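You operate a simulated robot arm through the tools that you are given. There is no shell and no other tool. Be economical: measure what you need, move in short steps, check, and stop when the job is done.

Carry out the task below with a simulated robot arm. There is one attempt and no reset: what you move stays moved.

Task
Wipe the pink tile clean, then press the square dots sheet on.
Fine: use the yellow pad and put it back; sheet square in the middle. What is to be rubbed or washed off counts as gone when no trace of it is left.

The check looks at the end state, three seconds after you hand in, the way a careful person would. Anything else that was tipped, shoved, dropped, spilled or broken makes it a failure. Flat cloth is picked up by pressing the open fingertips on it (5 to 10 N) and closing them slowly along it; thin cloth reads only 2 to 8 mm in the jaws.

Robot
A 6-joint arm with a two-finger parallel gripper, fixed in place. Base frame: the origin is at the foot of the arm, x ahead of it, y to its left, z up; the work surface is at about z = 804. Units: mm, degrees, N and s.
With the tool pointing down near the work surface it reaches from about 240 to 640 mm from the base axis. Its first joint turns from -66.0 to 66.0 degrees. Payload 2.7 kg.
The tool frame sits at the grasp point between the pads (the TCP): z along the fingers, y along the line on which they close. The tips reach 23 mm beyond it. Largest opening 94 mm; finger width 38, thickness 10; the body of the gripper, 54 by 96 mm, starts 39 mm behind the TCP.
Orientation is told as [roll, pitch, yaw] about the base's x, y, z axes, in that order, counted from this pose: with the fingers straight down and closing along the base's y, the tool's x points along the base's -x, its y along +y and its z along -z.

Tools
- The arm moves only by the tool servo_tool. Its argument "series" is a list of rows, each an object (a shift or turn left out is 0, a gripper value left out holds the last) with "linear": the shift along the tool's x, y, z in units of 40 mm (1.0 is 40 mm), a list of three; "dr": the turn, a rotation vector about the tool's x, y, z in units of 5 degrees (1.0 is 5 degrees), a list of three; "gripper": the gripper command, from -1 (shut) to 1 (fully open), values between in proportion. In form: [{"linear": [dx, dy, dz], "dr": [wx, wy, wz], "gripper": gripper}, ...]. A call has 1 to 8 rows; each row shifts and turns the commanded pose from where the row before left it, along the tool's axes as they then stand. A call with a number of a shift or a turn outside -1 to 1 is refused whole. Each row takes 0.2 s and may step no farther than 50 mm and 8.6 degrees from the row before; otherwise, or with a gripper value out of range, the whole call is refused. A pose out of reach is approached as far as the arm can. The call stops where the force on the tool passes 70 N (or 10 N more than at its start, if that is more) or the arm is blocked; 0.2 s more then pass. The fingers move at their own pace (about 45 mm/s each) and stop on an object; they squeeze with about 36 N. The grip force told is the motor's: it shows also when the fingers shut on nothing. Time passes only in rows, and 0.2 s behind the last, so rows that do not move let the fingers close. It gives the time, the measured TCP pose, the force on the tool (base axes), the opening and the grip force at its end, in the units of the frame above (readings bear some noise), with the torque about the TCP (base axes, N m) and any sound that the robot's microphone picked up.
- Cameras (640 x 400 px; columns grow to the right, rows downward): "scene" is fixed at [62.6, -419.8, 1407.2]; the picture's right is [0.84, -0.54, 0.00], its down [-0.31, -0.48, -0.82] and it looks along [0.44, 0.69, -0.57] (base axes); focal length 327 px, centre (320, 200). "wrist" rides on the gripper at [86, 16, -75] in the tool frame; the picture's right is [-0.18, 0.98, 0.00], its down [-0.58, -0.11, -0.81] and it looks along [-0.79, -0.15, 0.59] (tool axes); focal length 243 px, centre (320, 200). There is no depth. A picture from a camera that has moved, and an enlarged one, comes with that camera's place and axes in the base frame and with its lens. The place of the scene camera against the robot may be out by one fixed shift of up to 12 mm in any direction.
- grab_frame(camera): a new picture of that camera. It takes no simulated time.
- inspect(camera, box): a new picture of the part [left, top, right, bottom] of that camera's present view, enlarged. It takes no simulated time.
- hand_in(): hands the job in; it is judged then, once.

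Work in short steps. Places have to be worked out from the pictures, the camera data and where the tool is seen: move nearer, look again, correct. Check each grasp and each placing, and mend what went wrong. You have 120 turns and 64 pictures in all, those below and enlarged ones among them. Open the gripper and draw the arm clear of the work before you hand the job in, unless the task says otherwise; then end with one line.

The tools are called after "Emit:" as name(argument=value, ...) on one line, values as JSON. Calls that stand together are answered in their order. servo_tool: Moves the arm, as the interface text tells. Its arguments: {"type":"object","properties":{"series":{"type":"array"}},"required":["series"]} The other tools are called the same way: grab_frame (camera) takes a picture; inspect (camera, box) takes an enlarged picture of a part of a camera's view; hand_in () hands the job in.

At the start:

```text
time: 0.0
position: [344.9, 109.5, 1097.2]
orientation: [0.0, -0.1, 0.1]
contact_force: [-0.2, 0.2, -0.5]
moment: [0.01, -0.01, -0.02]
opening: 93.9
gripper_force: 0.1
```

scene: 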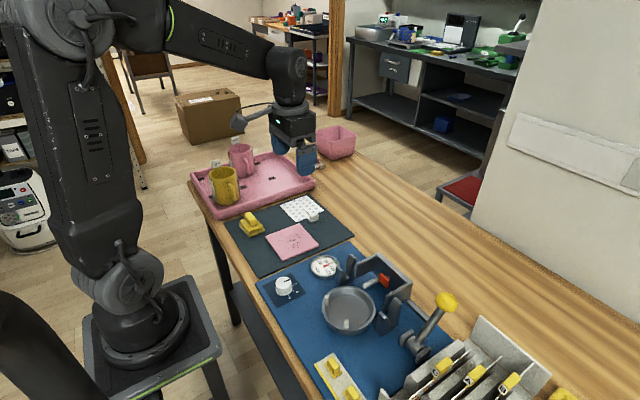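
wrist: 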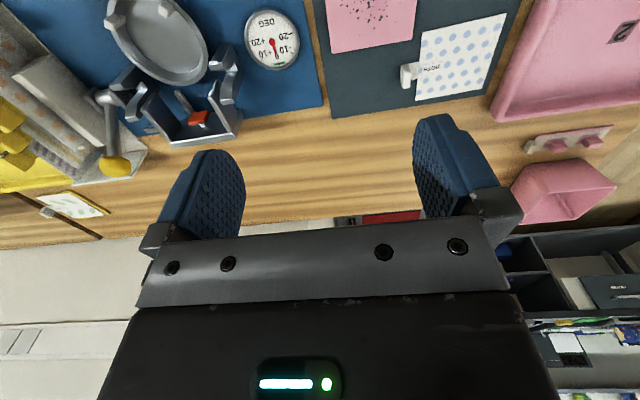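

I'll enlarge the work area in the scene camera and the wrist view before moving.

Emit:
inspect(camera="scene", box=[180, 140, 380, 280])

Emit:
inspect(camera="wrist", box=[300, 0, 640, 210])

```text
2.86 times, centred on (280, 210) of scene
camera zoom: at [62.6, -419.8, 1407.2], right [0.84, -0.54, 0.0], down [-0.31, -0.48, -0.82], along [0.44, 0.69, -0.57], focal length 934 px, centre (434, 171)
```

zoom: 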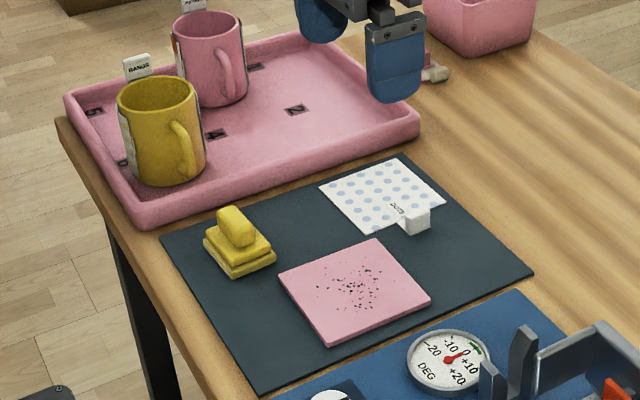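

```text
1.88 times, centred on (470, 105) of wrist
camera zoom: at [257.9, 126.8, 1172.3], right [0.18, 0.98, 0.0], down [0.58, -0.11, 0.81], along [0.79, -0.15, -0.59], focal length 457 px, centre (38, 379)
```

zoom: 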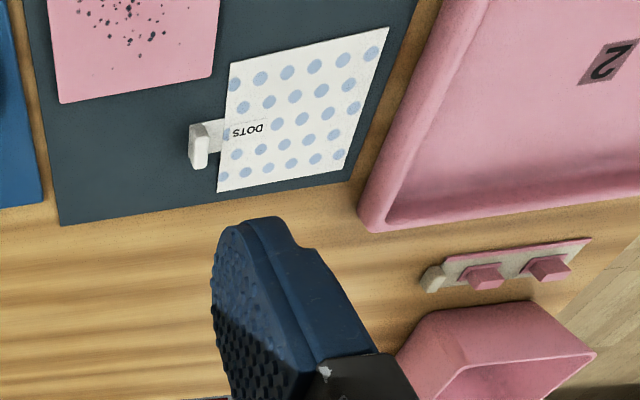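

Estimates: tile about (352,177), yellow pad about (281,278), and dots sheet about (455,301) with a tab near (452,231). I'll move nearer, staying high, to look with the wrist camera.

Emit:
servo_tool(series=[{"linear": [0.3, 0.8, 0.5]}, {"linear": [0.3, 0.8, 0.5]}, {"linear": [0.3, 0.8, 0.5]}, {"linear": [0, 0.3, 0.5]}, {}])

Emit:
grab_frame(camera="wrist")

```text
time: 1.2
position: [308.7, 218.1, 1017.8]
orientation: [0.1, -0.1, 0.0]
contact_force: [-0.6, -0.9, 0.2]
moment: [-0.04, -0.02, 0.0]
opening: 94.1
gripper_force: 0.1
```

```text
59 pictures are left
camera wrist: at [221.8, 235.2, 1092.0], right [0.18, 0.98, 0.0], down [0.58, -0.11, 0.81], along [0.79, -0.15, -0.59], focal length 243 px, centre (320, 200)
```

wrist: 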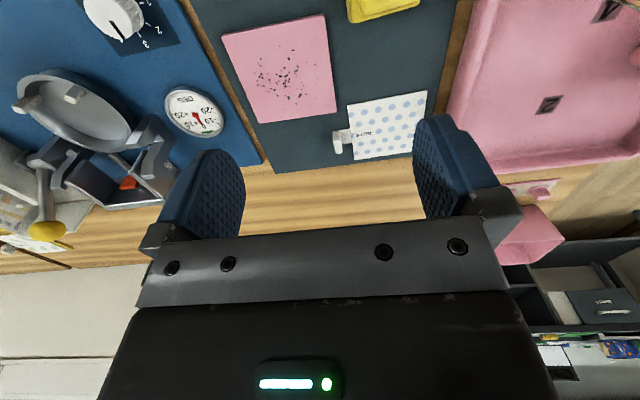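

The pad is at the picture's edge, so I'll back off toward the base and look again.

Emit:
servo_tool(series=[{"linear": [0.6, 0, 0]}, {"linear": [0.6, 0, 0]}, {}])

Emit:
inspect(camera="wrist", box=[200, 0, 480, 175])

```text
time: 2.0
position: [259.9, 216.8, 1017.8]
orientation: [0.1, 0.0, 0.0]
contact_force: [0.3, 0.6, -0.4]
moment: [0.01, 0.0, 0.03]
opening: 94.1
gripper_force: 0.0
```

```text
2.29 times, centred on (340, 88) of wrist
camera zoom: at [173.1, 233.5, 1092.2], right [0.18, 0.98, 0.0], down [0.58, -0.11, 0.81], along [0.79, -0.15, -0.59], focal length 555 px, centre (274, 457)
```

zoom: 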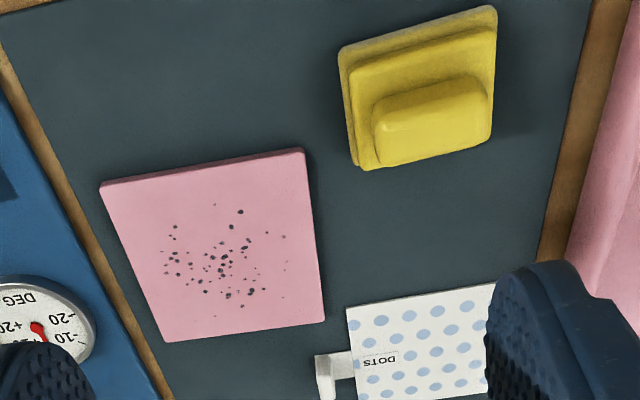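

The tile is about 106 mm square, centred near (357,170) and aligned with the axes. The pad's handle is near (289,281) with its length along y, so I'll go above it and turn yaw +90 so the jaws close along x.

Emit:
servo_tool(series=[{"linear": [-0.37, 0.8, 0.3], "dr": [0, 0, -1]}, {"linear": [-0.37, 0.8, 0.3], "dr": [0, 0, -1]}, {"dr": [0, 0, -1]}, {"dr": [0, 0, -1]}, {"dr": [0, 0, -1]}, {"dr": [0, 0, -1]}, {"dr": [0, 0, -1]}, {"dr": [0, 0, -1]}])

Emit:
servo_tool(series=[{"dr": [0, 0, -1]}, {"dr": [0, 0, -1]}, {"dr": [0, 0, -1]}, {"dr": [0, 0, -1]}, {"dr": [0, 0, -1]}, {"dr": [0, 0, -1]}, {"dr": [0, 0, -1]}, {"dr": [0, 0, -1]}])

Emit:
servo_tool(series=[{"dr": [0, 0, -1]}, {"dr": [0, 0, -1]}, {"dr": [0, 0, -0.7]}, {}])

Emit:
grab_frame(camera="wrist")

Emit:
inspect(camera="scene", box=[200, 150, 360, 260])

```text
time: 3.8
position: [288.0, 284.1, 993.3]
orientation: [0.0, -0.1, 40.0]
contact_force: [0.0, 0.6, -0.6]
moment: [-0.03, -0.01, -0.02]
opening: 94.1
gripper_force: 0.0
```

```text
time: 5.6
position: [287.5, 283.9, 993.5]
orientation: [-0.1, 0.1, 80.1]
contact_force: [-0.6, -0.6, -0.3]
moment: [0.02, -0.01, 0.01]
opening: 93.9
gripper_force: 0.1
```

```text
time: 6.6
position: [288.1, 284.2, 993.7]
orientation: [-0.1, -0.1, 93.6]
contact_force: [0.3, -0.1, -0.2]
moment: [0.0, 0.01, 0.04]
opening: 93.8
gripper_force: 0.1
```

```text
57 pictures are left
camera wrist: at [276.2, 196.3, 1068.5], right [-0.99, 0.12, 0.0], down [0.07, 0.59, 0.81], along [0.1, 0.8, -0.59], focal length 243 px, centre (320, 200)
```

wrist: 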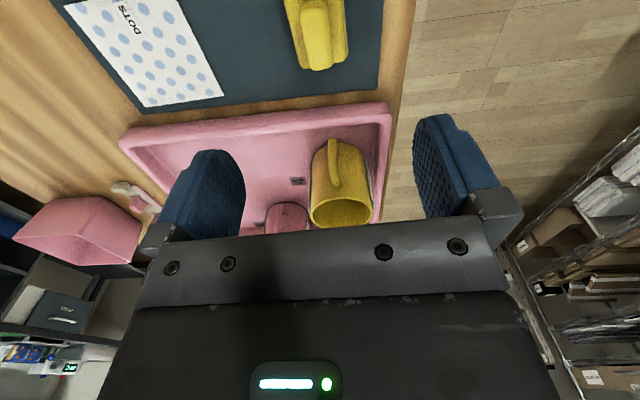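

```text
3.64 times, centred on (280, 205) of scene
camera zoom: at [62.6, -419.8, 1407.2], right [0.84, -0.54, 0.0], down [-0.31, -0.48, -0.82], along [0.44, 0.69, -0.57], focal length 1189 px, centre (466, 182)
```

zoom: 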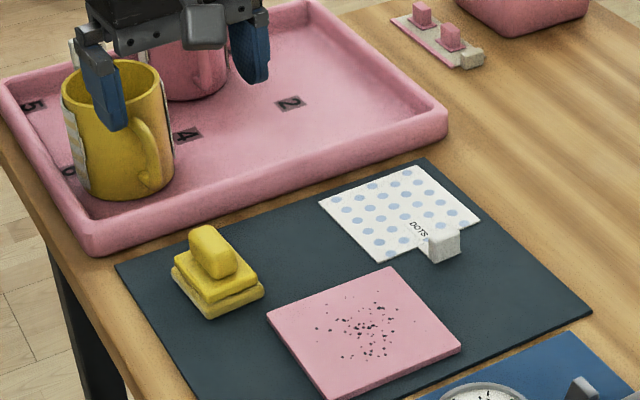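

The handle lies under the tool. I'll descend to about z 900 and zoom in to check its angle and centring.

Emit:
servo_tool(series=[{"linear": [0, 0, 0.8]}, {"linear": [0, 0, 0.8]}, {"linear": [0, 0, 0.75]}, {}])

Emit:
inspect(camera="wrist", box=[200, 0, 440, 150])

```text
time: 7.6
position: [287.3, 282.8, 900.1]
orientation: [-0.1, -0.1, 93.6]
contact_force: [0.3, 0.7, 0.1]
moment: [-0.02, -0.03, 0.01]
opening: 94.1
gripper_force: 0.0
```

```text
2.67 times, centred on (320, 75) of wrist
camera zoom: at [276.2, 197.1, 975.1], right [-0.99, 0.12, 0.0], down [0.07, 0.59, 0.81], along [0.1, 0.8, -0.59], focal length 647 px, centre (320, 533)
```

zoom: 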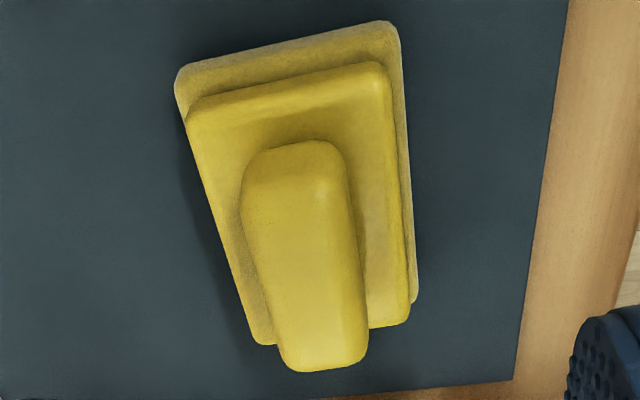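

The pad is rotated about +4.5° and centred near (288,282), so the tool is aligned. I'll descend part-way, then check finger depth against the handle.

Emit:
servo_tool(series=[{"linear": [0, 0, 0.5], "dr": [0, 0, -0.2]}, {"linear": [0, 0, 0.45]}, {}])

Emit:
inspect(camera="scene", box=[220, 190, 284, 230])

Emit:
grab_frame(camera="wrist")

```text
time: 8.4
position: [286.0, 284.2, 862.2]
orientation: [-0.1, 0.0, 94.5]
contact_force: [0.9, 0.7, 0.0]
moment: [-0.01, 0.03, 0.0]
opening: 94.0
gripper_force: 0.0
```

```text
10.00 times, centred on (252, 210) of scene
camera zoom: at [62.6, -419.8, 1407.2], right [0.84, -0.54, 0.0], down [-0.31, -0.48, -0.82], along [0.44, 0.69, -0.57], focal length 3269 px, centre (1000, 100)
```

zoom: 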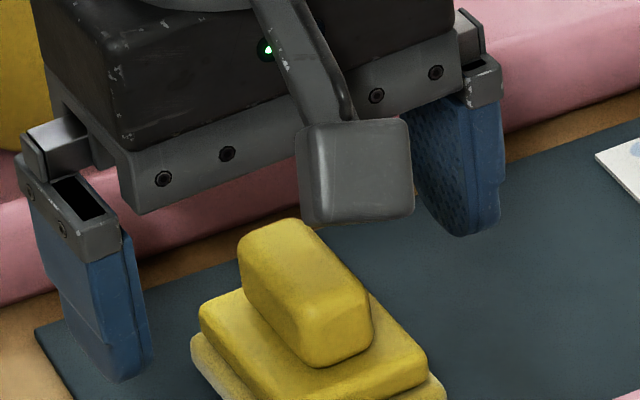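

```text
53 pictures are left
camera wrist: at [277.0, 196.3, 935.9], right [-0.99, 0.11, 0.0], down [0.06, 0.59, 0.81], along [0.09, 0.8, -0.59], focal length 243 px, centre (320, 200)
```

wrist: 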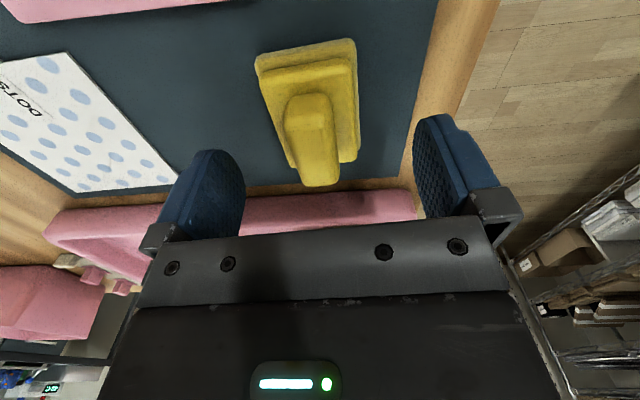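

Finger tips are at z 839, about 7 mm below the handle top and some 15 mm above the plate. I'll go 10 mm lower, nudge 2 mm in +x and close.

Emit:
servo_tool(series=[{"linear": [0, -0.05, 0.13]}, {"linear": [0, 0, 0.12]}, {}])

Emit:
servo_tool(series=[{"gripper": 0}, {"gripper": -0.3}, {"gripper": -0.6}, {"gripper": -1}, {}, {}, {}])

Emit:
grab_frame(camera="wrist")

```text
time: 9.2
position: [288.6, 283.3, 851.7]
orientation: [-0.1, 0.0, 94.6]
contact_force: [0.0, -0.4, -0.4]
moment: [-0.03, -0.03, 0.0]
opening: 93.8
gripper_force: 0.1
```

```text
time: 10.8
position: [290.0, 284.0, 851.4]
orientation: [-0.1, 0.0, 94.6]
contact_force: [-0.4, -0.5, 0.3]
moment: [-0.08, 0.07, 0.03]
opening: 21.4
gripper_force: 36.2
```

```text
52 pictures are left
camera wrist: at [279.5, 196.2, 926.2], right [-0.99, 0.11, 0.0], down [0.06, 0.59, 0.81], along [0.09, 0.8, -0.59], focal length 243 px, centre (320, 200)
```

wrist: 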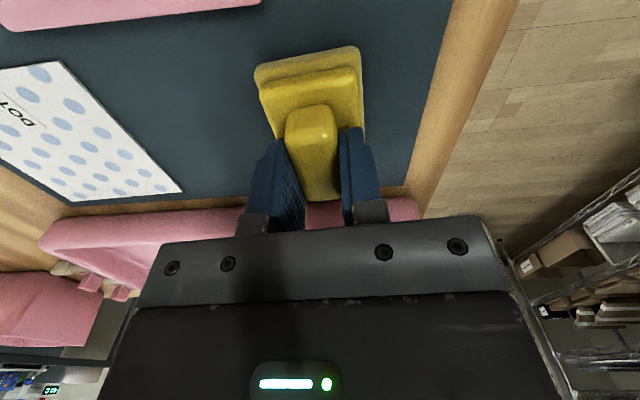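

The handle is held at 21.4 mm; for putting it back, the pose is about (289,284,851.5), yaw 94.5. I'll lift 30 mm and check.

Emit:
servo_tool(series=[{"linear": [0, 0, -0.4]}, {"linear": [0, 0, -0.4]}, {}])

Emit:
inspect(camera="scene", box=[210, 170, 338, 250])

```text
time: 11.6
position: [289.3, 283.8, 883.5]
orientation: [0.0, 0.1, 94.5]
contact_force: [0.1, 0.3, -0.6]
moment: [-0.07, 0.01, 0.0]
opening: 21.5
gripper_force: 35.7
```

```text
5.00 times, centred on (274, 210) of scene
camera zoom: at [62.6, -419.8, 1407.2], right [0.84, -0.54, 0.0], down [-0.31, -0.48, -0.82], along [0.44, 0.69, -0.57], focal length 1635 px, centre (550, 150)
```

zoom: 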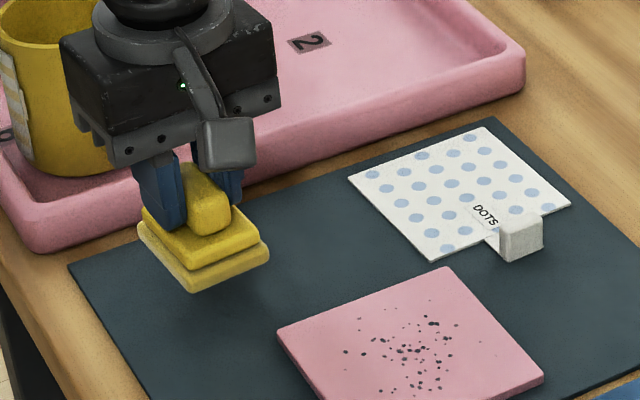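

The pad is held level. I'll turn to yaw 90 and move above the tile's corner region (330,150) at the same height.

Emit:
servo_tool(series=[{"dr": [0, 0, 0.9]}, {"linear": [0.84, -0.26, 0]}, {"linear": [0.84, -0.26, 0]}, {"linear": [0.84, -0.26, 0]}, {"linear": [0.83, -0.24, 0]}, {"linear": [0, 0, 0.4]}, {}])

Emit:
grab_frame(camera="wrist")

Emit:
inspect(camera="scene", box=[230, 180, 358, 260])

```text
time: 13.2
position: [332.1, 149.5, 866.9]
orientation: [-0.2, -0.1, 90.1]
contact_force: [0.1, -0.1, -0.9]
moment: [0.02, -0.01, 0.01]
opening: 21.3
gripper_force: 35.9
```

```text
50 pictures are left
camera wrist: at [314.1, 62.9, 941.6], right [-0.98, 0.18, 0.0], down [0.11, 0.58, 0.81], along [0.15, 0.79, -0.59], focal length 243 px, centre (320, 200)
```

wrist: 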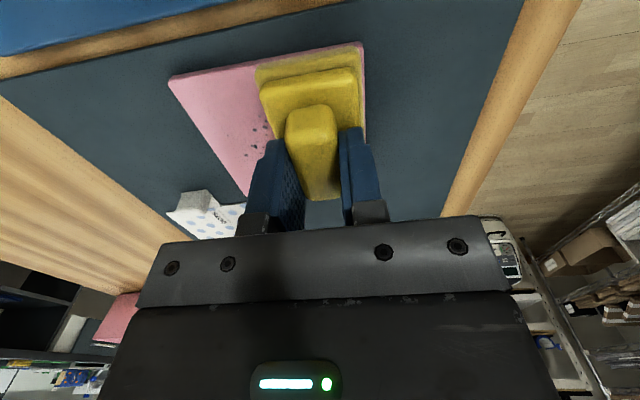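

```text
5.00 times, centred on (294, 220) of scene
camera zoom: at [62.6, -419.8, 1407.2], right [0.84, -0.54, 0.0], down [-0.31, -0.48, -0.82], along [0.44, 0.69, -0.57], focal length 1635 px, centre (450, 100)
```

zoom: 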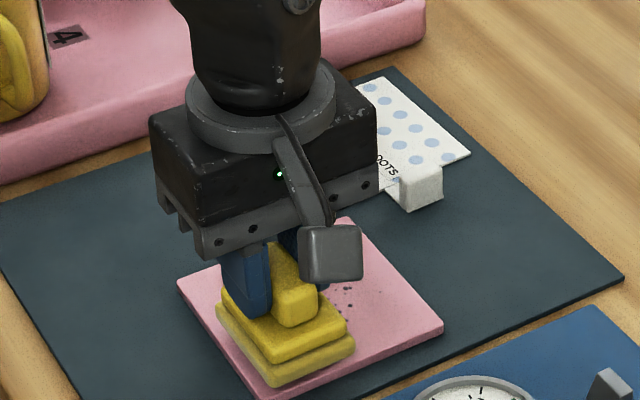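

The pad is over the tile's near corner, just above it. I'll descend in small steps while watching the force.

Emit:
servo_tool(series=[{"linear": [0, 0, 0.1]}, {"linear": [0, 0, 0.1]}, {}])

Emit:
servo_tool(series=[{"linear": [0, 0, 0.03]}, {}])

Emit:
servo_tool(series=[{"linear": [0, 0, 0.03]}, {}])

```text
time: 14.0
position: [329.5, 150.3, 859.4]
orientation: [0.0, 0.1, 90.0]
contact_force: [0.6, -0.8, -0.8]
moment: [0.0, 0.01, 0.03]
opening: 21.1
gripper_force: 35.9
```

```text
time: 14.6
position: [330.7, 149.5, 859.1]
orientation: [-0.1, 0.1, 90.0]
contact_force: [-2.6, -2.6, 7.7]
moment: [-0.08, 0.15, -0.02]
opening: 21.6
gripper_force: 36.4
```

```text
time: 15.2
position: [332.0, 149.7, 858.2]
orientation: [-0.2, -0.1, 90.1]
contact_force: [-5.4, -7.5, 34.5]
moment: [-0.47, 0.23, -0.02]
opening: 21.4
gripper_force: 35.7
```

Contact is at TCP z ≈ 859 and stiff. I'll ease back about 0.8 mm and wipe the first lane along +y and back.

Emit:
servo_tool(series=[{"linear": [0, 0, -0.02]}, {"linear": [-0.3, 0, 0]}, {"linear": [-0.3, 0, 0]}, {"linear": [-0.3, 0, 0]}, {"linear": [-0.2, 0, 0]}, {}])

Emit:
grab_frame(camera="wrist")

```text
time: 16.6
position: [331.6, 192.7, 858.1]
orientation: [-0.1, 0.0, 90.0]
contact_force: [1.1, -7.5, 18.2]
moment: [-0.25, 0.03, 0.0]
opening: 21.2
gripper_force: 35.6
```

```text
48 pictures are left
camera wrist: at [313.8, 107.4, 932.8], right [-0.98, 0.18, 0.0], down [0.11, 0.58, 0.81], along [0.15, 0.79, -0.59], focal length 243 px, centre (320, 200)
```

wrist: 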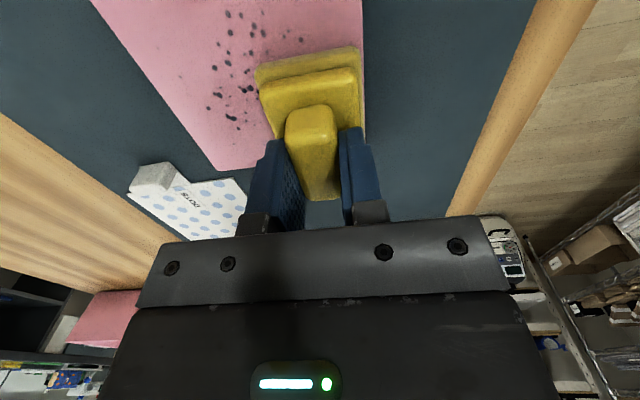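

18 N and the tile stays put. I'll wipe back and forth, stepping in +x.

Emit:
servo_tool(series=[{"linear": [0.4, 0, 0]}, {"linear": [0.4, 0, 0]}, {"linear": [0.3, 0, 0]}, {"linear": [0, -0.35, 0]}, {"linear": [-0.4, 0, 0]}, {"linear": [-0.4, 0, 0]}, {"linear": [-0.3, 0, 0]}, {"linear": [0, -0.35, 0]}])

Emit:
servo_tool(series=[{"linear": [0.4, 0, 0]}, {"linear": [0.4, 0, 0]}, {"linear": [0.3, 0, 0]}, {"linear": [0, -0.35, 0]}, {"linear": [-0.4, 0, 0]}, {"linear": [-0.4, 0, 0]}, {"linear": [-0.3, 0, 0]}, {"linear": [0, -0.3, 0]}])

Emit:
grab_frame(camera="wrist")

```text
time: 18.4
position: [359.6, 193.9, 859.3]
orientation: [0.0, 0.0, 90.1]
contact_force: [1.1, -0.4, 0.2]
moment: [-0.01, -0.01, 0.03]
opening: 21.4
gripper_force: 36.1
```

```text
time: 20.2
position: [385.8, 194.0, 858.8]
orientation: [-0.1, 0.0, 90.1]
contact_force: [-0.4, 0.3, 0.3]
moment: [-0.02, 0.01, -0.05]
opening: 21.4
gripper_force: 36.2
```

```text
47 pictures are left
camera wrist: at [368.5, 107.7, 934.1], right [-0.98, 0.18, 0.0], down [0.11, 0.58, 0.81], along [0.15, 0.79, -0.59], focal length 243 px, centre (320, 200)
```

wrist: 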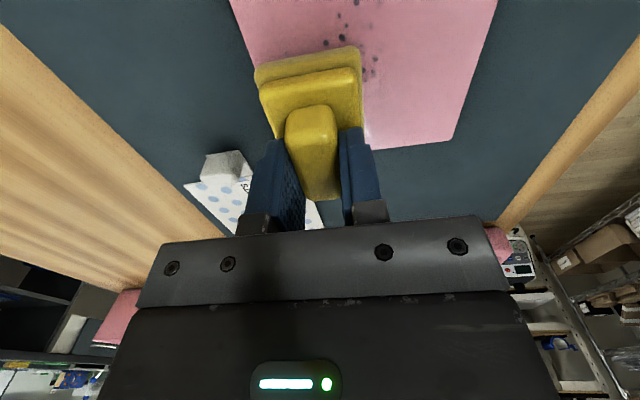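

Contact faded partway, so some specks remain. I'll press down 1 mm and wipe back across toward -x.

Emit:
servo_tool(series=[{"linear": [0, 0, 0.025]}, {}])

Emit:
servo_tool(series=[{"linear": [0.4, 0, 0]}, {"linear": [0.4, 0, 0]}, {"linear": [0.3, 0, 0]}, {}])

```text
time: 20.8
position: [384.6, 193.5, 858.5]
orientation: [-0.1, -0.1, 90.1]
contact_force: [1.3, 0.0, -0.2]
moment: [0.08, 0.03, 0.02]
opening: 21.4
gripper_force: 36.2
```

```text
time: 21.8
position: [384.4, 149.5, 858.0]
orientation: [-0.1, 0.0, 90.1]
contact_force: [0.2, 3.0, 8.7]
moment: [0.23, 0.03, -0.02]
opening: 21.0
gripper_force: 36.0
```

There's only light contact here (9 N). I'll press another 0.5 mm and wipe this lane and the next.

Emit:
servo_tool(series=[{"linear": [0, 0, 0.012]}, {"linear": [-0.4, 0, 0]}, {"linear": [-0.4, 0, 0]}, {"linear": [-0.3, 0, 0]}, {}])

Emit:
servo_tool(series=[{"linear": [0, 0.3, 0]}, {"linear": [0.4, 0, 0]}, {"linear": [0.4, 0, 0]}, {"linear": [0.3, 0, 0]}, {}])

Emit:
grab_frame(camera="scene")

```text
time: 23.0
position: [386.2, 193.6, 857.8]
orientation: [-0.1, -0.1, 90.1]
contact_force: [-1.2, -7.8, 19.5]
moment: [-0.32, 0.04, -0.02]
opening: 21.6
gripper_force: 36.2
```

```text
time: 24.2
position: [373.5, 150.7, 857.1]
orientation: [-0.3, -0.3, 90.1]
contact_force: [-1.0, 13.9, 28.7]
moment: [0.43, 0.19, -0.06]
opening: 21.2
gripper_force: 35.8
```

```text
46 pictures are left
```

scene: 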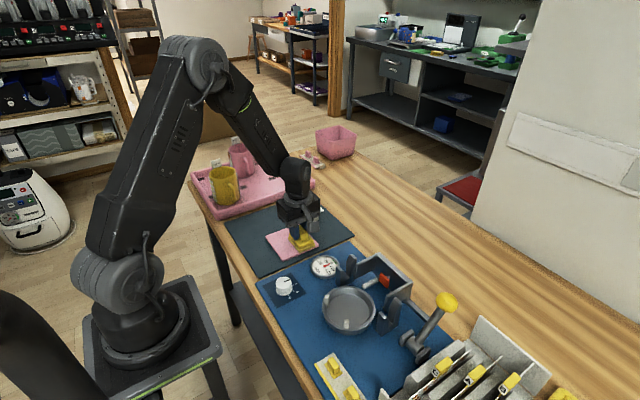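

Force is fine but a little high, so I'll ease off 0.3 mm and wipe the middle lanes.

Emit:
servo_tool(series=[{"linear": [0, 0.3, -0.008]}, {"linear": [-0.4, 0, 0]}, {"linear": [-0.4, 0, 0]}, {"linear": [-0.3, 0, 0]}, {"linear": [0, 0.3, 0]}, {"linear": [0.4, 0, 0]}, {"linear": [0.4, 0, 0]}, {"linear": [0.3, 0, 0]}])

Emit:
servo_tool(series=[{"linear": [0, 0.3, -0.004]}, {"linear": [-0.4, 0, 0]}, {"linear": [-0.4, 0, 0]}, {"linear": [-0.3, 0, 0]}, {}])

Emit:
grab_frame(camera="wrist")

```text
time: 26.0
position: [349.0, 150.5, 857.5]
orientation: [-0.3, -0.2, 90.1]
contact_force: [-0.6, 12.7, 26.4]
moment: [0.45, 0.24, -0.13]
opening: 21.1
gripper_force: 36.1
```

```text
time: 27.2
position: [337.0, 194.3, 856.1]
orientation: [-0.2, -0.1, 90.0]
contact_force: [-1.8, -19.5, 45.0]
moment: [-1.13, 0.22, 0.04]
opening: 21.0
gripper_force: 35.9
```

```text
45 pictures are left
camera wrist: at [320.2, 107.4, 932.0], right [-0.98, 0.18, 0.0], down [0.11, 0.58, 0.81], along [0.15, 0.79, -0.59], focal length 243 px, centre (320, 200)
```

wrist: 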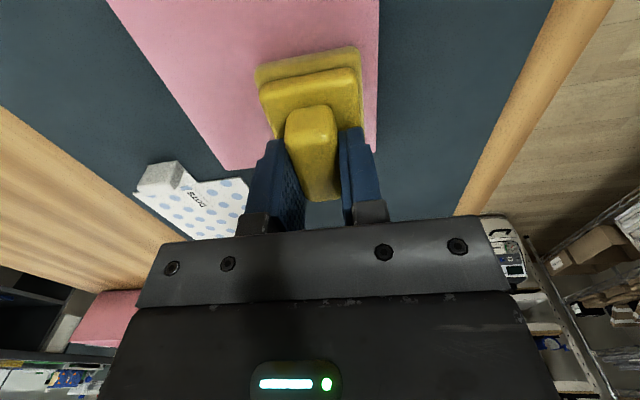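

The visible tile looks clean. I'll lift off slowly and inspect the whole tile.

Emit:
servo_tool(series=[{"linear": [0, 0, -0.1]}, {"linear": [0, 0, -0.5]}, {"linear": [-0.6, 0, -0.5]}, {"linear": [-0.7, 0, 0]}, {"linear": [-0.7, 0.2, 0]}, {}])

Emit:
inspect(camera="scene", box=[254, 210, 334, 260])

Emit:
grab_frame(camera="wrist")

```text
time: 28.6
position: [329.3, 272.9, 900.7]
orientation: [-0.1, 0.1, 90.0]
contact_force: [-0.5, -0.3, -0.5]
moment: [-0.01, 0.0, 0.02]
opening: 21.4
gripper_force: 36.1
```

```text
8.00 times, centred on (294, 235) of scene
camera zoom: at [62.6, -419.8, 1407.2], right [0.84, -0.54, 0.0], down [-0.31, -0.48, -0.82], along [0.44, 0.69, -0.57], focal length 2616 px, centre (528, -80)
```

zoom: 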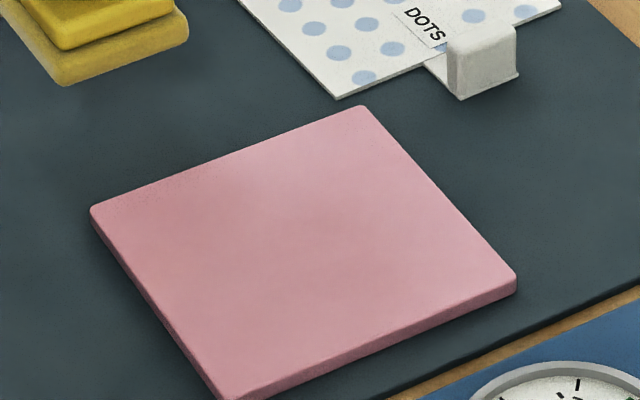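

```text
43 pictures are left
camera wrist: at [312.3, 187.0, 975.4], right [-0.98, 0.18, 0.0], down [0.11, 0.58, 0.81], along [0.15, 0.79, -0.59], focal length 243 px, centre (320, 200)
```

wrist: 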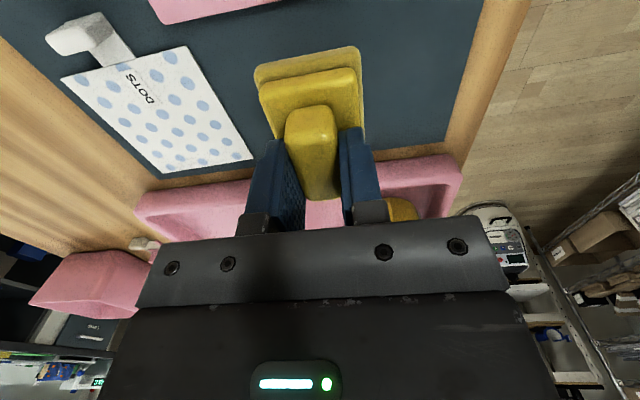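

The tile is clean. Next I'll put the pad back at its original pose (289.5,284), yaw 94.5.

Emit:
servo_tool(series=[{"linear": [-0.14, 0.5, 0]}, {"linear": [-0.135, 0.5, 0]}, {"dr": [0, 0, -0.9]}, {"linear": [0, 0, 0.5]}, {"linear": [0, 0, 0.5]}, {"linear": [0, 0, 0.1]}, {}])

Emit:
servo_tool(series=[{"linear": [0, 0, 0.08]}, {}])

```text
time: 30.2
position: [289.2, 283.8, 856.6]
orientation: [-0.1, -0.1, 94.6]
contact_force: [0.2, 0.4, -2.5]
moment: [-0.02, -0.02, 0.01]
opening: 21.3
gripper_force: 35.8
```

```text
time: 30.8
position: [288.5, 284.6, 853.0]
orientation: [-0.1, -0.1, 94.5]
contact_force: [-0.1, 0.1, -0.4]
moment: [0.01, 0.01, 0.01]
opening: 21.5
gripper_force: 36.7
```

I'll lower in sub-millimetre steps until contact.

Emit:
servo_tool(series=[{"linear": [0, 0, 0.03]}, {}])

Emit:
servo_tool(series=[{"linear": [0, 0, 0.02]}, {}])

```text
time: 31.4
position: [288.0, 283.8, 852.3]
orientation: [-0.1, 0.0, 94.6]
contact_force: [0.3, 0.7, -0.2]
moment: [-0.01, -0.05, 0.04]
opening: 21.3
gripper_force: 36.0
```

```text
time: 32.0
position: [288.6, 285.4, 852.2]
orientation: [-0.1, 0.0, 94.6]
contact_force: [-0.5, 0.9, -0.7]
moment: [0.02, 0.01, 0.0]
opening: 21.4
gripper_force: 36.0
```

Emit:
servo_tool(series=[{"linear": [0, 0, 0.02]}, {}])

Emit:
servo_tool(series=[{"linear": [0, 0, 0.02]}, {}])

```text
time: 32.6
position: [288.4, 283.9, 851.4]
orientation: [-0.1, -0.1, 94.6]
contact_force: [-0.2, -1.0, -0.8]
moment: [0.0, -0.01, -0.04]
opening: 21.5
gripper_force: 35.5
```

```text
time: 33.2
position: [289.6, 284.8, 849.6]
orientation: [-0.1, 0.0, 94.6]
contact_force: [0.6, -3.2, 7.9]
moment: [-0.02, 0.04, 0.02]
opening: 21.3
gripper_force: 36.0
```

The pad touches at about 8 N, so I'll open gradually, then lift and look.

Emit:
servo_tool(series=[{"gripper": -0.4}, {"gripper": 0}, {"gripper": 0.5}, {"gripper": 1}, {}, {"linear": [0, 0, -0.5]}, {"linear": [0, 0, -0.8]}, {"linear": [0, 0, -0.8]}])

Emit:
grab_frame(camera="wrist")

Emit:
inspect(camera="scene", box=[200, 150, 360, 260])

```text
time: 35.0
position: [288.8, 286.4, 936.3]
orientation: [-0.1, -0.1, 94.5]
contact_force: [-1.3, 0.8, -0.2]
moment: [-0.01, 0.0, -0.03]
opening: 94.0
gripper_force: 0.1
```

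```text
42 pictures are left
camera wrist: at [278.7, 198.1, 1010.4], right [-0.99, 0.11, 0.0], down [0.06, 0.59, 0.81], along [0.09, 0.8, -0.59], focal length 243 px, centre (320, 200)
```

wrist: 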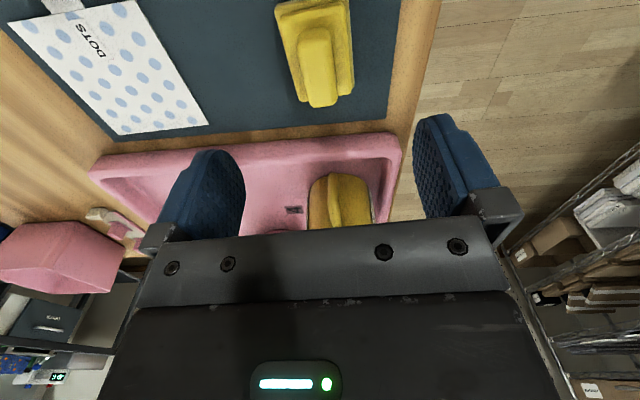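

```text
3.64 times, centred on (280, 205) of scene
camera zoom: at [62.6, -419.8, 1407.2], right [0.84, -0.54, 0.0], down [-0.31, -0.48, -0.82], along [0.44, 0.69, -0.57], focal length 1189 px, centre (466, 182)
```

zoom: 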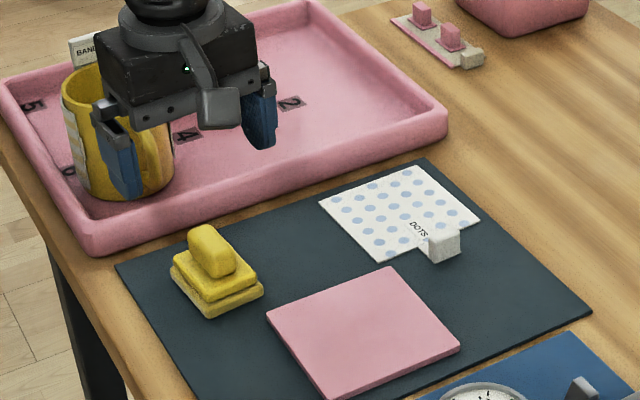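

The pad is back where it was and the tile is spotless. Next I'll move to the -y side of the sheet to measure it and its tab.

Emit:
servo_tool(series=[{"dr": [0, 0, 0.9]}, {"linear": [0.48, -0.8, -0.2]}, {"linear": [0.48, -0.8, -0.2]}, {"linear": [0.48, -0.8, -0.2]}, {"linear": [0.48, -0.8, 0]}, {"linear": [0.48, -0.8, 0]}, {}])

Emit:
inspect(camera="wrist", box=[160, 0, 480, 200])

```text
time: 36.6
position: [451.1, 188.4, 957.5]
orientation: [0.0, 0.0, 90.1]
contact_force: [-1.0, -0.2, 0.6]
moment: [-0.01, -0.03, 0.02]
opening: 94.1
gripper_force: 0.1
```

```text
2.00 times, centred on (320, 100) of wrist
camera zoom: at [434.2, 102.3, 1032.9], right [-0.98, 0.18, 0.0], down [0.11, 0.58, 0.81], along [0.15, 0.79, -0.59], focal length 485 px, centre (320, 400)
```

zoom: 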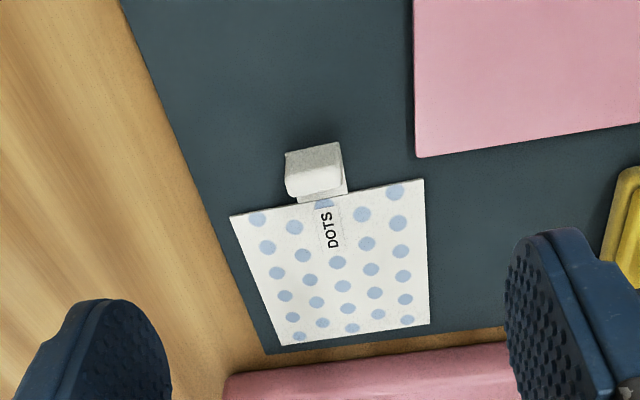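

The sheet is about 100 mm square, centred near (455.5,288) and turned about +1.2°. Its block handle is roughly 26×12×20 mm at (458,218). I'll half-close to keep clear of the tile corner and move over the handle.

Emit:
servo_tool(series=[{"linear": [-0.33, -0.08, 0.4], "dr": [0, 0, -0.24], "gripper": 0.1}, {"linear": [-0.32, -0.08, 0.4]}, {"linear": [0, 0, 0.7]}, {"linear": [0, 0, 0.5]}, {}])

Emit:
grab_frame(camera="wrist")

Emit:
inspect(camera="scene", box=[262, 180, 358, 240])

```text
time: 37.8
position: [456.0, 215.4, 879.1]
orientation: [-0.1, -0.1, 91.4]
contact_force: [-0.6, 0.6, 0.0]
moment: [0.02, -0.02, 0.02]
opening: 51.5
gripper_force: 0.1
```

```text
39 pictures are left
camera wrist: at [440.8, 128.9, 953.9], right [-0.99, 0.16, 0.0], down [0.09, 0.58, 0.81], along [0.13, 0.8, -0.59], focal length 243 px, centre (320, 200)
```

wrist: 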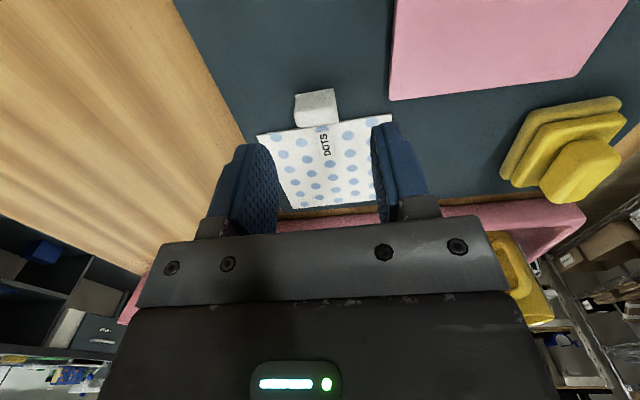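

```text
6.67 times, centred on (310, 210) of scene
camera zoom: at [62.6, -419.8, 1407.2], right [0.84, -0.54, 0.0], down [-0.31, -0.48, -0.82], along [0.44, 0.69, -0.57], focal length 2180 px, centre (387, 133)
```

zoom: 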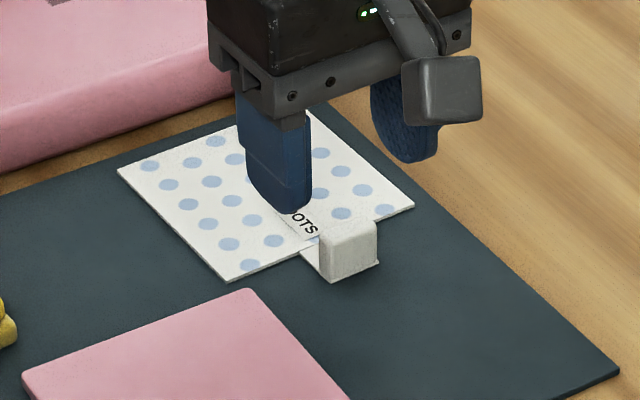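

The handle centre is at x≈457, well lined up. I'll descend to TCP z≈836 and check.

Emit:
servo_tool(series=[{"linear": [0, 0, 0.5]}, {"linear": [0, 0, 0.4]}, {"linear": [0, 0, 0.15]}, {}])

Emit:
grab_frame(camera="wrist")

Emit:
inspect(camera="scene", box=[278, 185, 358, 235])

```text
time: 38.8
position: [455.0, 215.0, 837.6]
orientation: [-0.1, -0.2, 91.3]
contact_force: [0.5, -1.0, 0.3]
moment: [0.02, 0.0, 0.0]
opening: 51.9
gripper_force: 0.1
```

```text
37 pictures are left
camera wrist: at [440.2, 128.2, 912.0], right [-0.99, 0.16, 0.0], down [0.1, 0.58, 0.81], along [0.13, 0.8, -0.59], focal length 243 px, centre (320, 200)
```

wrist: 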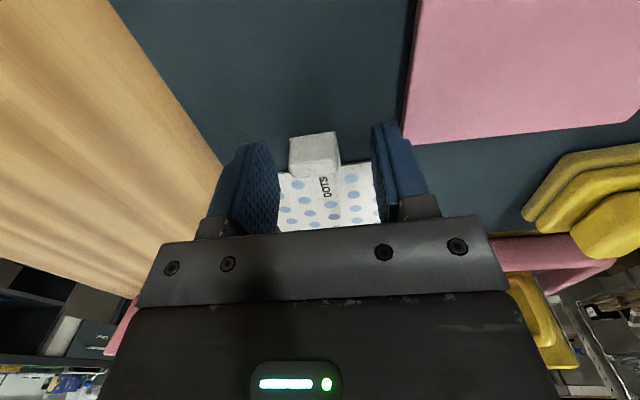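

```text
8.00 times, centred on (318, 210) of scene
camera zoom: at [62.6, -419.8, 1407.2], right [0.84, -0.54, 0.0], down [-0.31, -0.48, -0.82], along [0.44, 0.69, -0.57], focal length 2616 px, centre (336, 120)
```

zoom: 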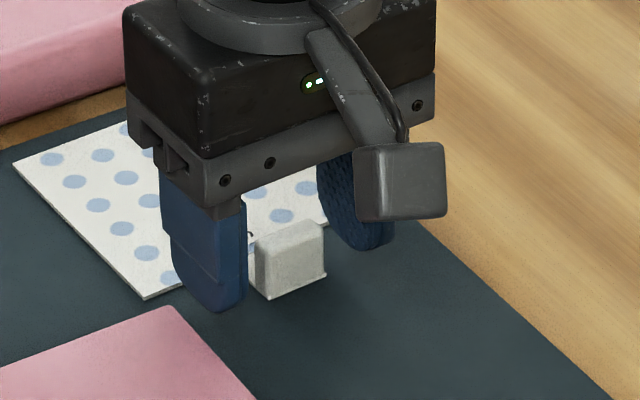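

I'll shift 2 mm in +x, go 2 mm lower, and close slowly on the handle.

Emit:
servo_tool(series=[{"linear": [0, -0.05, 0.04]}, {"gripper": -0.1}, {"gripper": -0.25}, {"gripper": -0.35}, {"gripper": -0.45}, {"gripper": -0.6}, {"gripper": -1}, {}])

Emit:
grab_frame(camera="wrist")

```text
time: 40.6
position: [455.9, 215.7, 836.0]
orientation: [0.0, 0.0, 91.3]
contact_force: [0.7, 0.9, 0.3]
moment: [0.02, 0.01, 0.0]
opening: 23.2
gripper_force: 36.3
```

```text
35 pictures are left
camera wrist: at [442.2, 128.4, 910.1], right [-0.99, 0.16, 0.0], down [0.1, 0.58, 0.81], along [0.13, 0.8, -0.59], focal length 243 px, centre (320, 200)
```

wrist: 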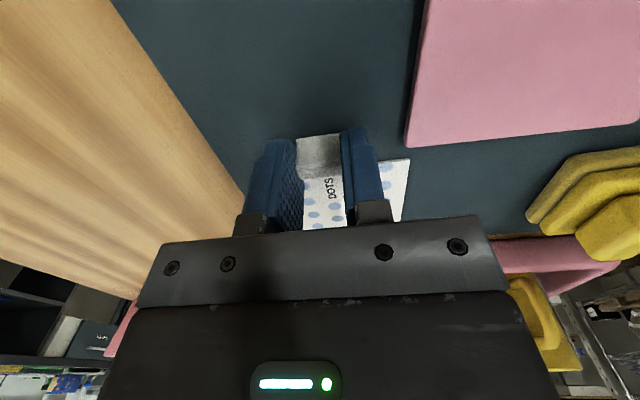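

The handle is gripped at 23.2 mm. I'll lift about 40 mm and see how the sheet behaves.

Emit:
servo_tool(series=[{"linear": [0, 0, -0.2]}, {"linear": [0, 0, -0.4]}, {"linear": [0, 0, -0.5]}, {}])

Emit:
inspect(camera="scene", box=[246, 160, 374, 240])

Emit:
grab_frame(camera="wrist")

```text
time: 41.6
position: [455.8, 213.2, 878.8]
orientation: [-0.1, 0.0, 91.2]
contact_force: [-0.1, -1.4, -0.2]
moment: [-0.03, -0.01, 0.0]
opening: 23.1
gripper_force: 36.0
```

```text
5.00 times, centred on (310, 200) of scene
camera zoom: at [62.6, -419.8, 1407.2], right [0.84, -0.54, 0.0], down [-0.31, -0.48, -0.82], along [0.44, 0.69, -0.57], focal length 1635 px, centre (370, 200)
```

zoom: 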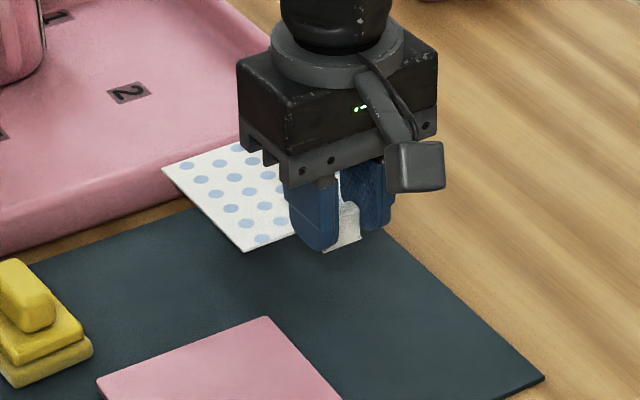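

```text
33 pictures are left
camera wrist: at [442.0, 127.5, 954.8], right [-0.99, 0.16, 0.0], down [0.1, 0.58, 0.81], along [0.13, 0.8, -0.59], focal length 243 px, centre (320, 200)
```

wrist: 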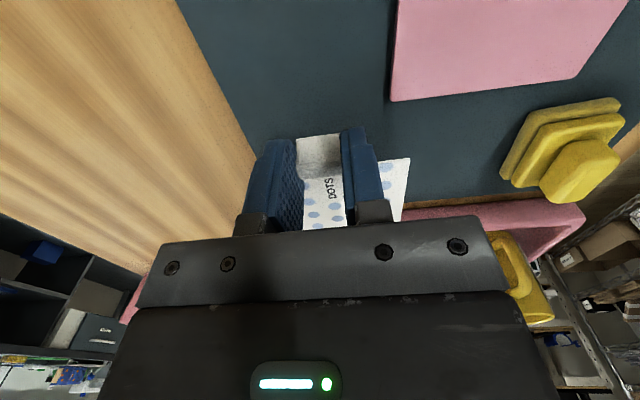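

The sheet lifts flat and rigid, with its centre about 72 mm in +y from the TCP. I'll square it (turn −1.7°), then move -y and -x over the tile at this height.

Emit:
servo_tool(series=[{"linear": [0, 0, -0.3], "dr": [0, 0, 0.34]}, {"linear": [0.8, 0, 0]}, {"linear": [0.8, 0.3, 0]}, {"linear": [0.8, 0.6, 0]}, {"linear": [0.5, 0.8, 0]}, {"linear": [0, 0.8, 0]}, {}])

Emit:
grab_frame(camera="wrist")

Emit:
inspect(camera="scene", box=[230, 190, 358, 270])

```text
time: 43.2
position: [355.5, 102.5, 892.0]
orientation: [-0.1, -0.1, 89.6]
contact_force: [0.3, 0.3, 0.4]
moment: [-0.06, 0.03, -0.01]
opening: 23.0
gripper_force: 35.5
```

```text
32 pictures are left
camera wrist: at [338.4, 15.2, 966.2], right [-0.98, 0.19, 0.0], down [0.11, 0.58, 0.81], along [0.16, 0.79, -0.59], focal length 243 px, centre (320, 200)
```

wrist: 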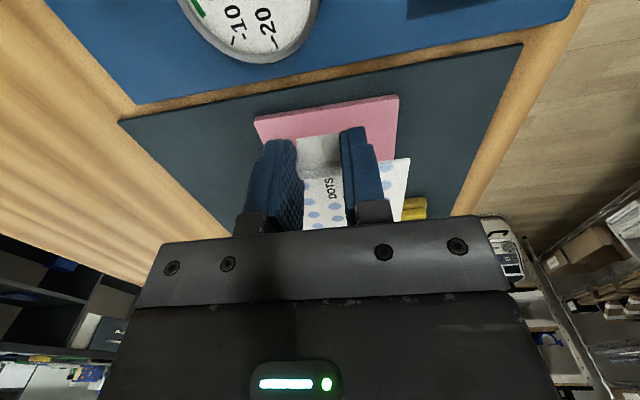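

```text
5.00 times, centred on (294, 230) of scene
camera zoom: at [62.6, -419.8, 1407.2], right [0.84, -0.54, 0.0], down [-0.31, -0.48, -0.82], along [0.44, 0.69, -0.57], focal length 1635 px, centre (450, 50)
```

zoom: 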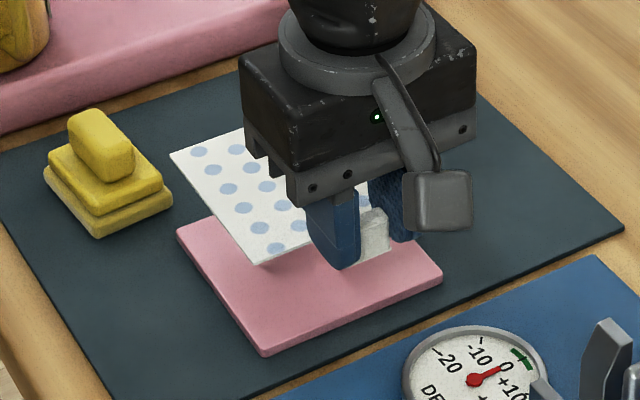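

I'll lower so the sheet hovers about 6 mm over the tile, correcting y by −4 mm, and compare margins.

Emit:
servo_tool(series=[{"linear": [0.1, 0, 0.4]}, {"linear": [0, 0, 0.4]}, {"linear": [0, 0, 0.25]}, {}])

Emit:
inspect(camera="scene", box=[254, 210, 334, 260])

Emit:
inspect(camera="wrist", box=[220, 80, 460, 230])

```text
time: 44.2
position: [355.4, 97.1, 847.5]
orientation: [0.0, 0.1, 89.7]
contact_force: [-0.2, -0.1, 0.1]
moment: [0.01, 0.01, 0.04]
opening: 23.3
gripper_force: 35.8
```

```text
8.00 times, centred on (294, 235) of scene
camera zoom: at [62.6, -419.8, 1407.2], right [0.84, -0.54, 0.0], down [-0.31, -0.48, -0.82], along [0.44, 0.69, -0.57], focal length 2616 px, centre (528, -80)
```

zoom: 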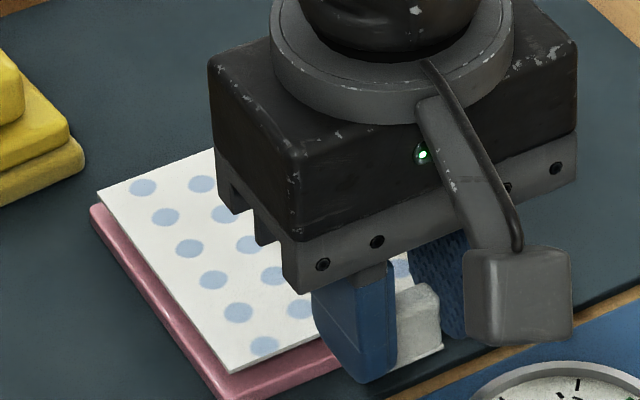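

```text
2.67 times, centred on (340, 155) of wrist
camera zoom: at [338.7, 11.3, 923.2], right [-0.98, 0.19, 0.0], down [0.11, 0.58, 0.81], along [0.16, 0.79, -0.59], focal length 647 px, centre (267, 320)
```

zoom: 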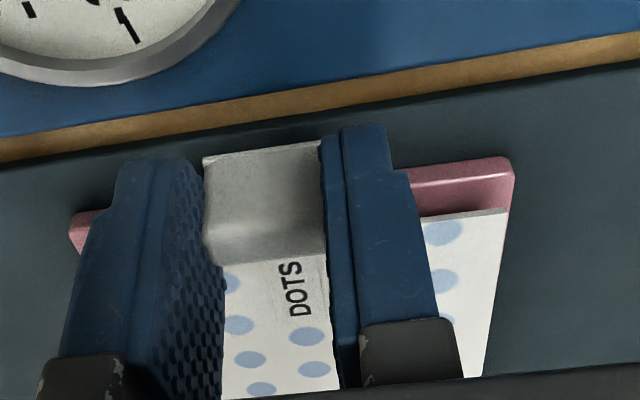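

The sheet sits about 3 mm too far in +y (near margin ~6 mm, far ~0). I'll shift −2.8 mm in y, drop 1.5 mm, and zoom in closer on the corners.

Emit:
servo_tool(series=[{"linear": [0.07, 0, 0.0]}, {"linear": [0, 0, 0.04]}, {}])

Emit:
inspect(camera="scene", box=[262, 226, 302, 261])

Emit:
inspect(camera="wrist", box=[370, 130, 434, 180])

```text
time: 45.0
position: [356.5, 94.2, 845.0]
orientation: [-0.2, 0.0, 89.6]
contact_force: [-0.4, -0.1, 0.4]
moment: [-0.04, -0.01, 0.02]
opening: 23.1
gripper_force: 35.5
```

```text
11.43 times, centred on (282, 244) of scene
camera zoom: at [62.6, -419.8, 1407.2], right [0.84, -0.54, 0.0], down [-0.31, -0.48, -0.82], along [0.44, 0.69, -0.57], focal length 3736 px, centre (754, -297)
```

zoom: 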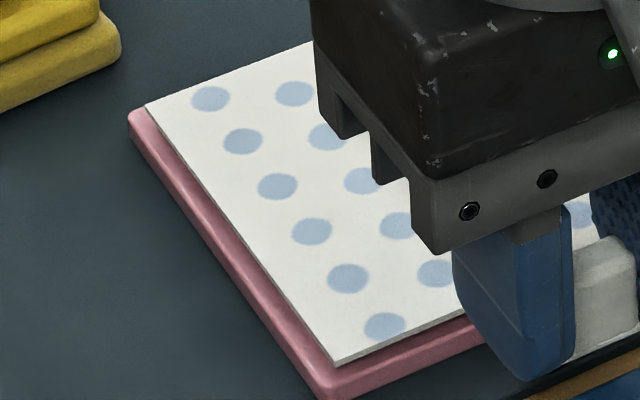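

```text
8.00 times, centred on (402, 155) of wrist
camera zoom: at [338.7, 8.1, 921.4], right [-0.98, 0.19, 0.0], down [0.11, 0.58, 0.81], along [0.16, 0.79, -0.59], focal length 1941 px, centre (-336, 560)
```

zoom: 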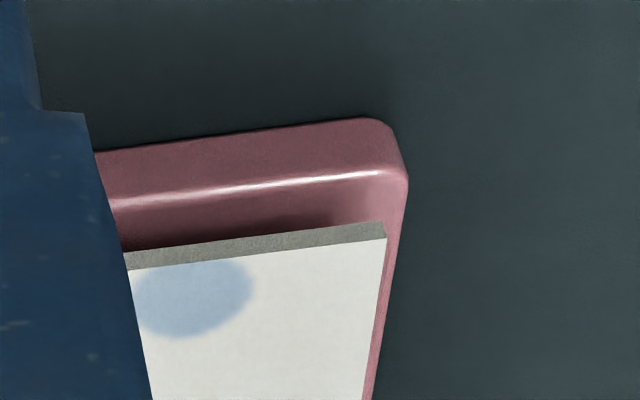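

I need finer corner margins, so I'll zoom more tightly on the two visible corners.

Emit:
inspect(camera="scene", box=[264, 228, 284, 240])

Emit:
inspect(camera="scene", box=[280, 249, 300, 261])

```text
16.00 times, centred on (274, 234) of scene
camera zoom: at [62.6, -419.8, 1407.2], right [0.84, -0.54, 0.0], down [-0.31, -0.48, -0.82], along [0.44, 0.69, -0.57], focal length 5231 px, centre (1056, -344)
```

zoom: 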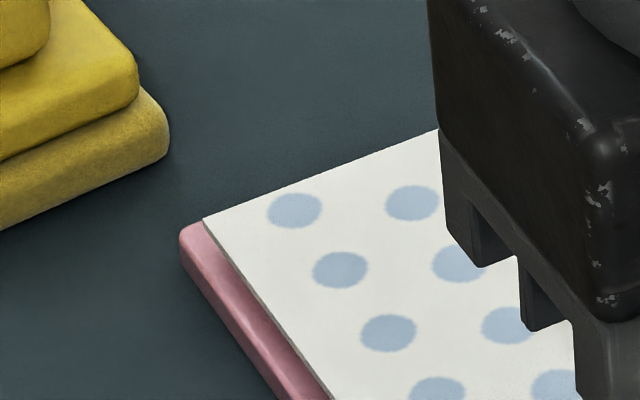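

```text
16.00 times, centred on (290, 255) of scene
camera zoom: at [62.6, -419.8, 1407.2], right [0.84, -0.54, 0.0], down [-0.31, -0.48, -0.82], along [0.44, 0.69, -0.57], focal length 5231 px, centre (800, -680)
```

zoom: 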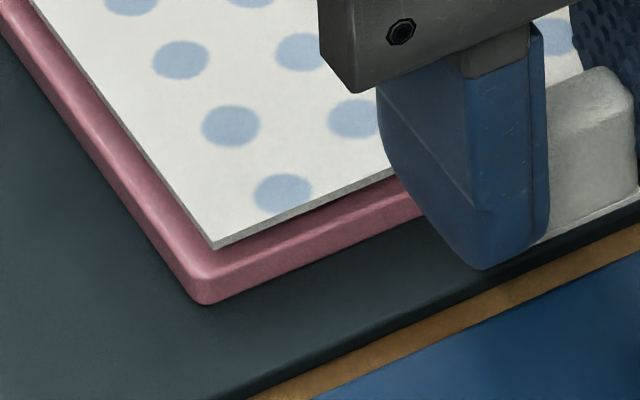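

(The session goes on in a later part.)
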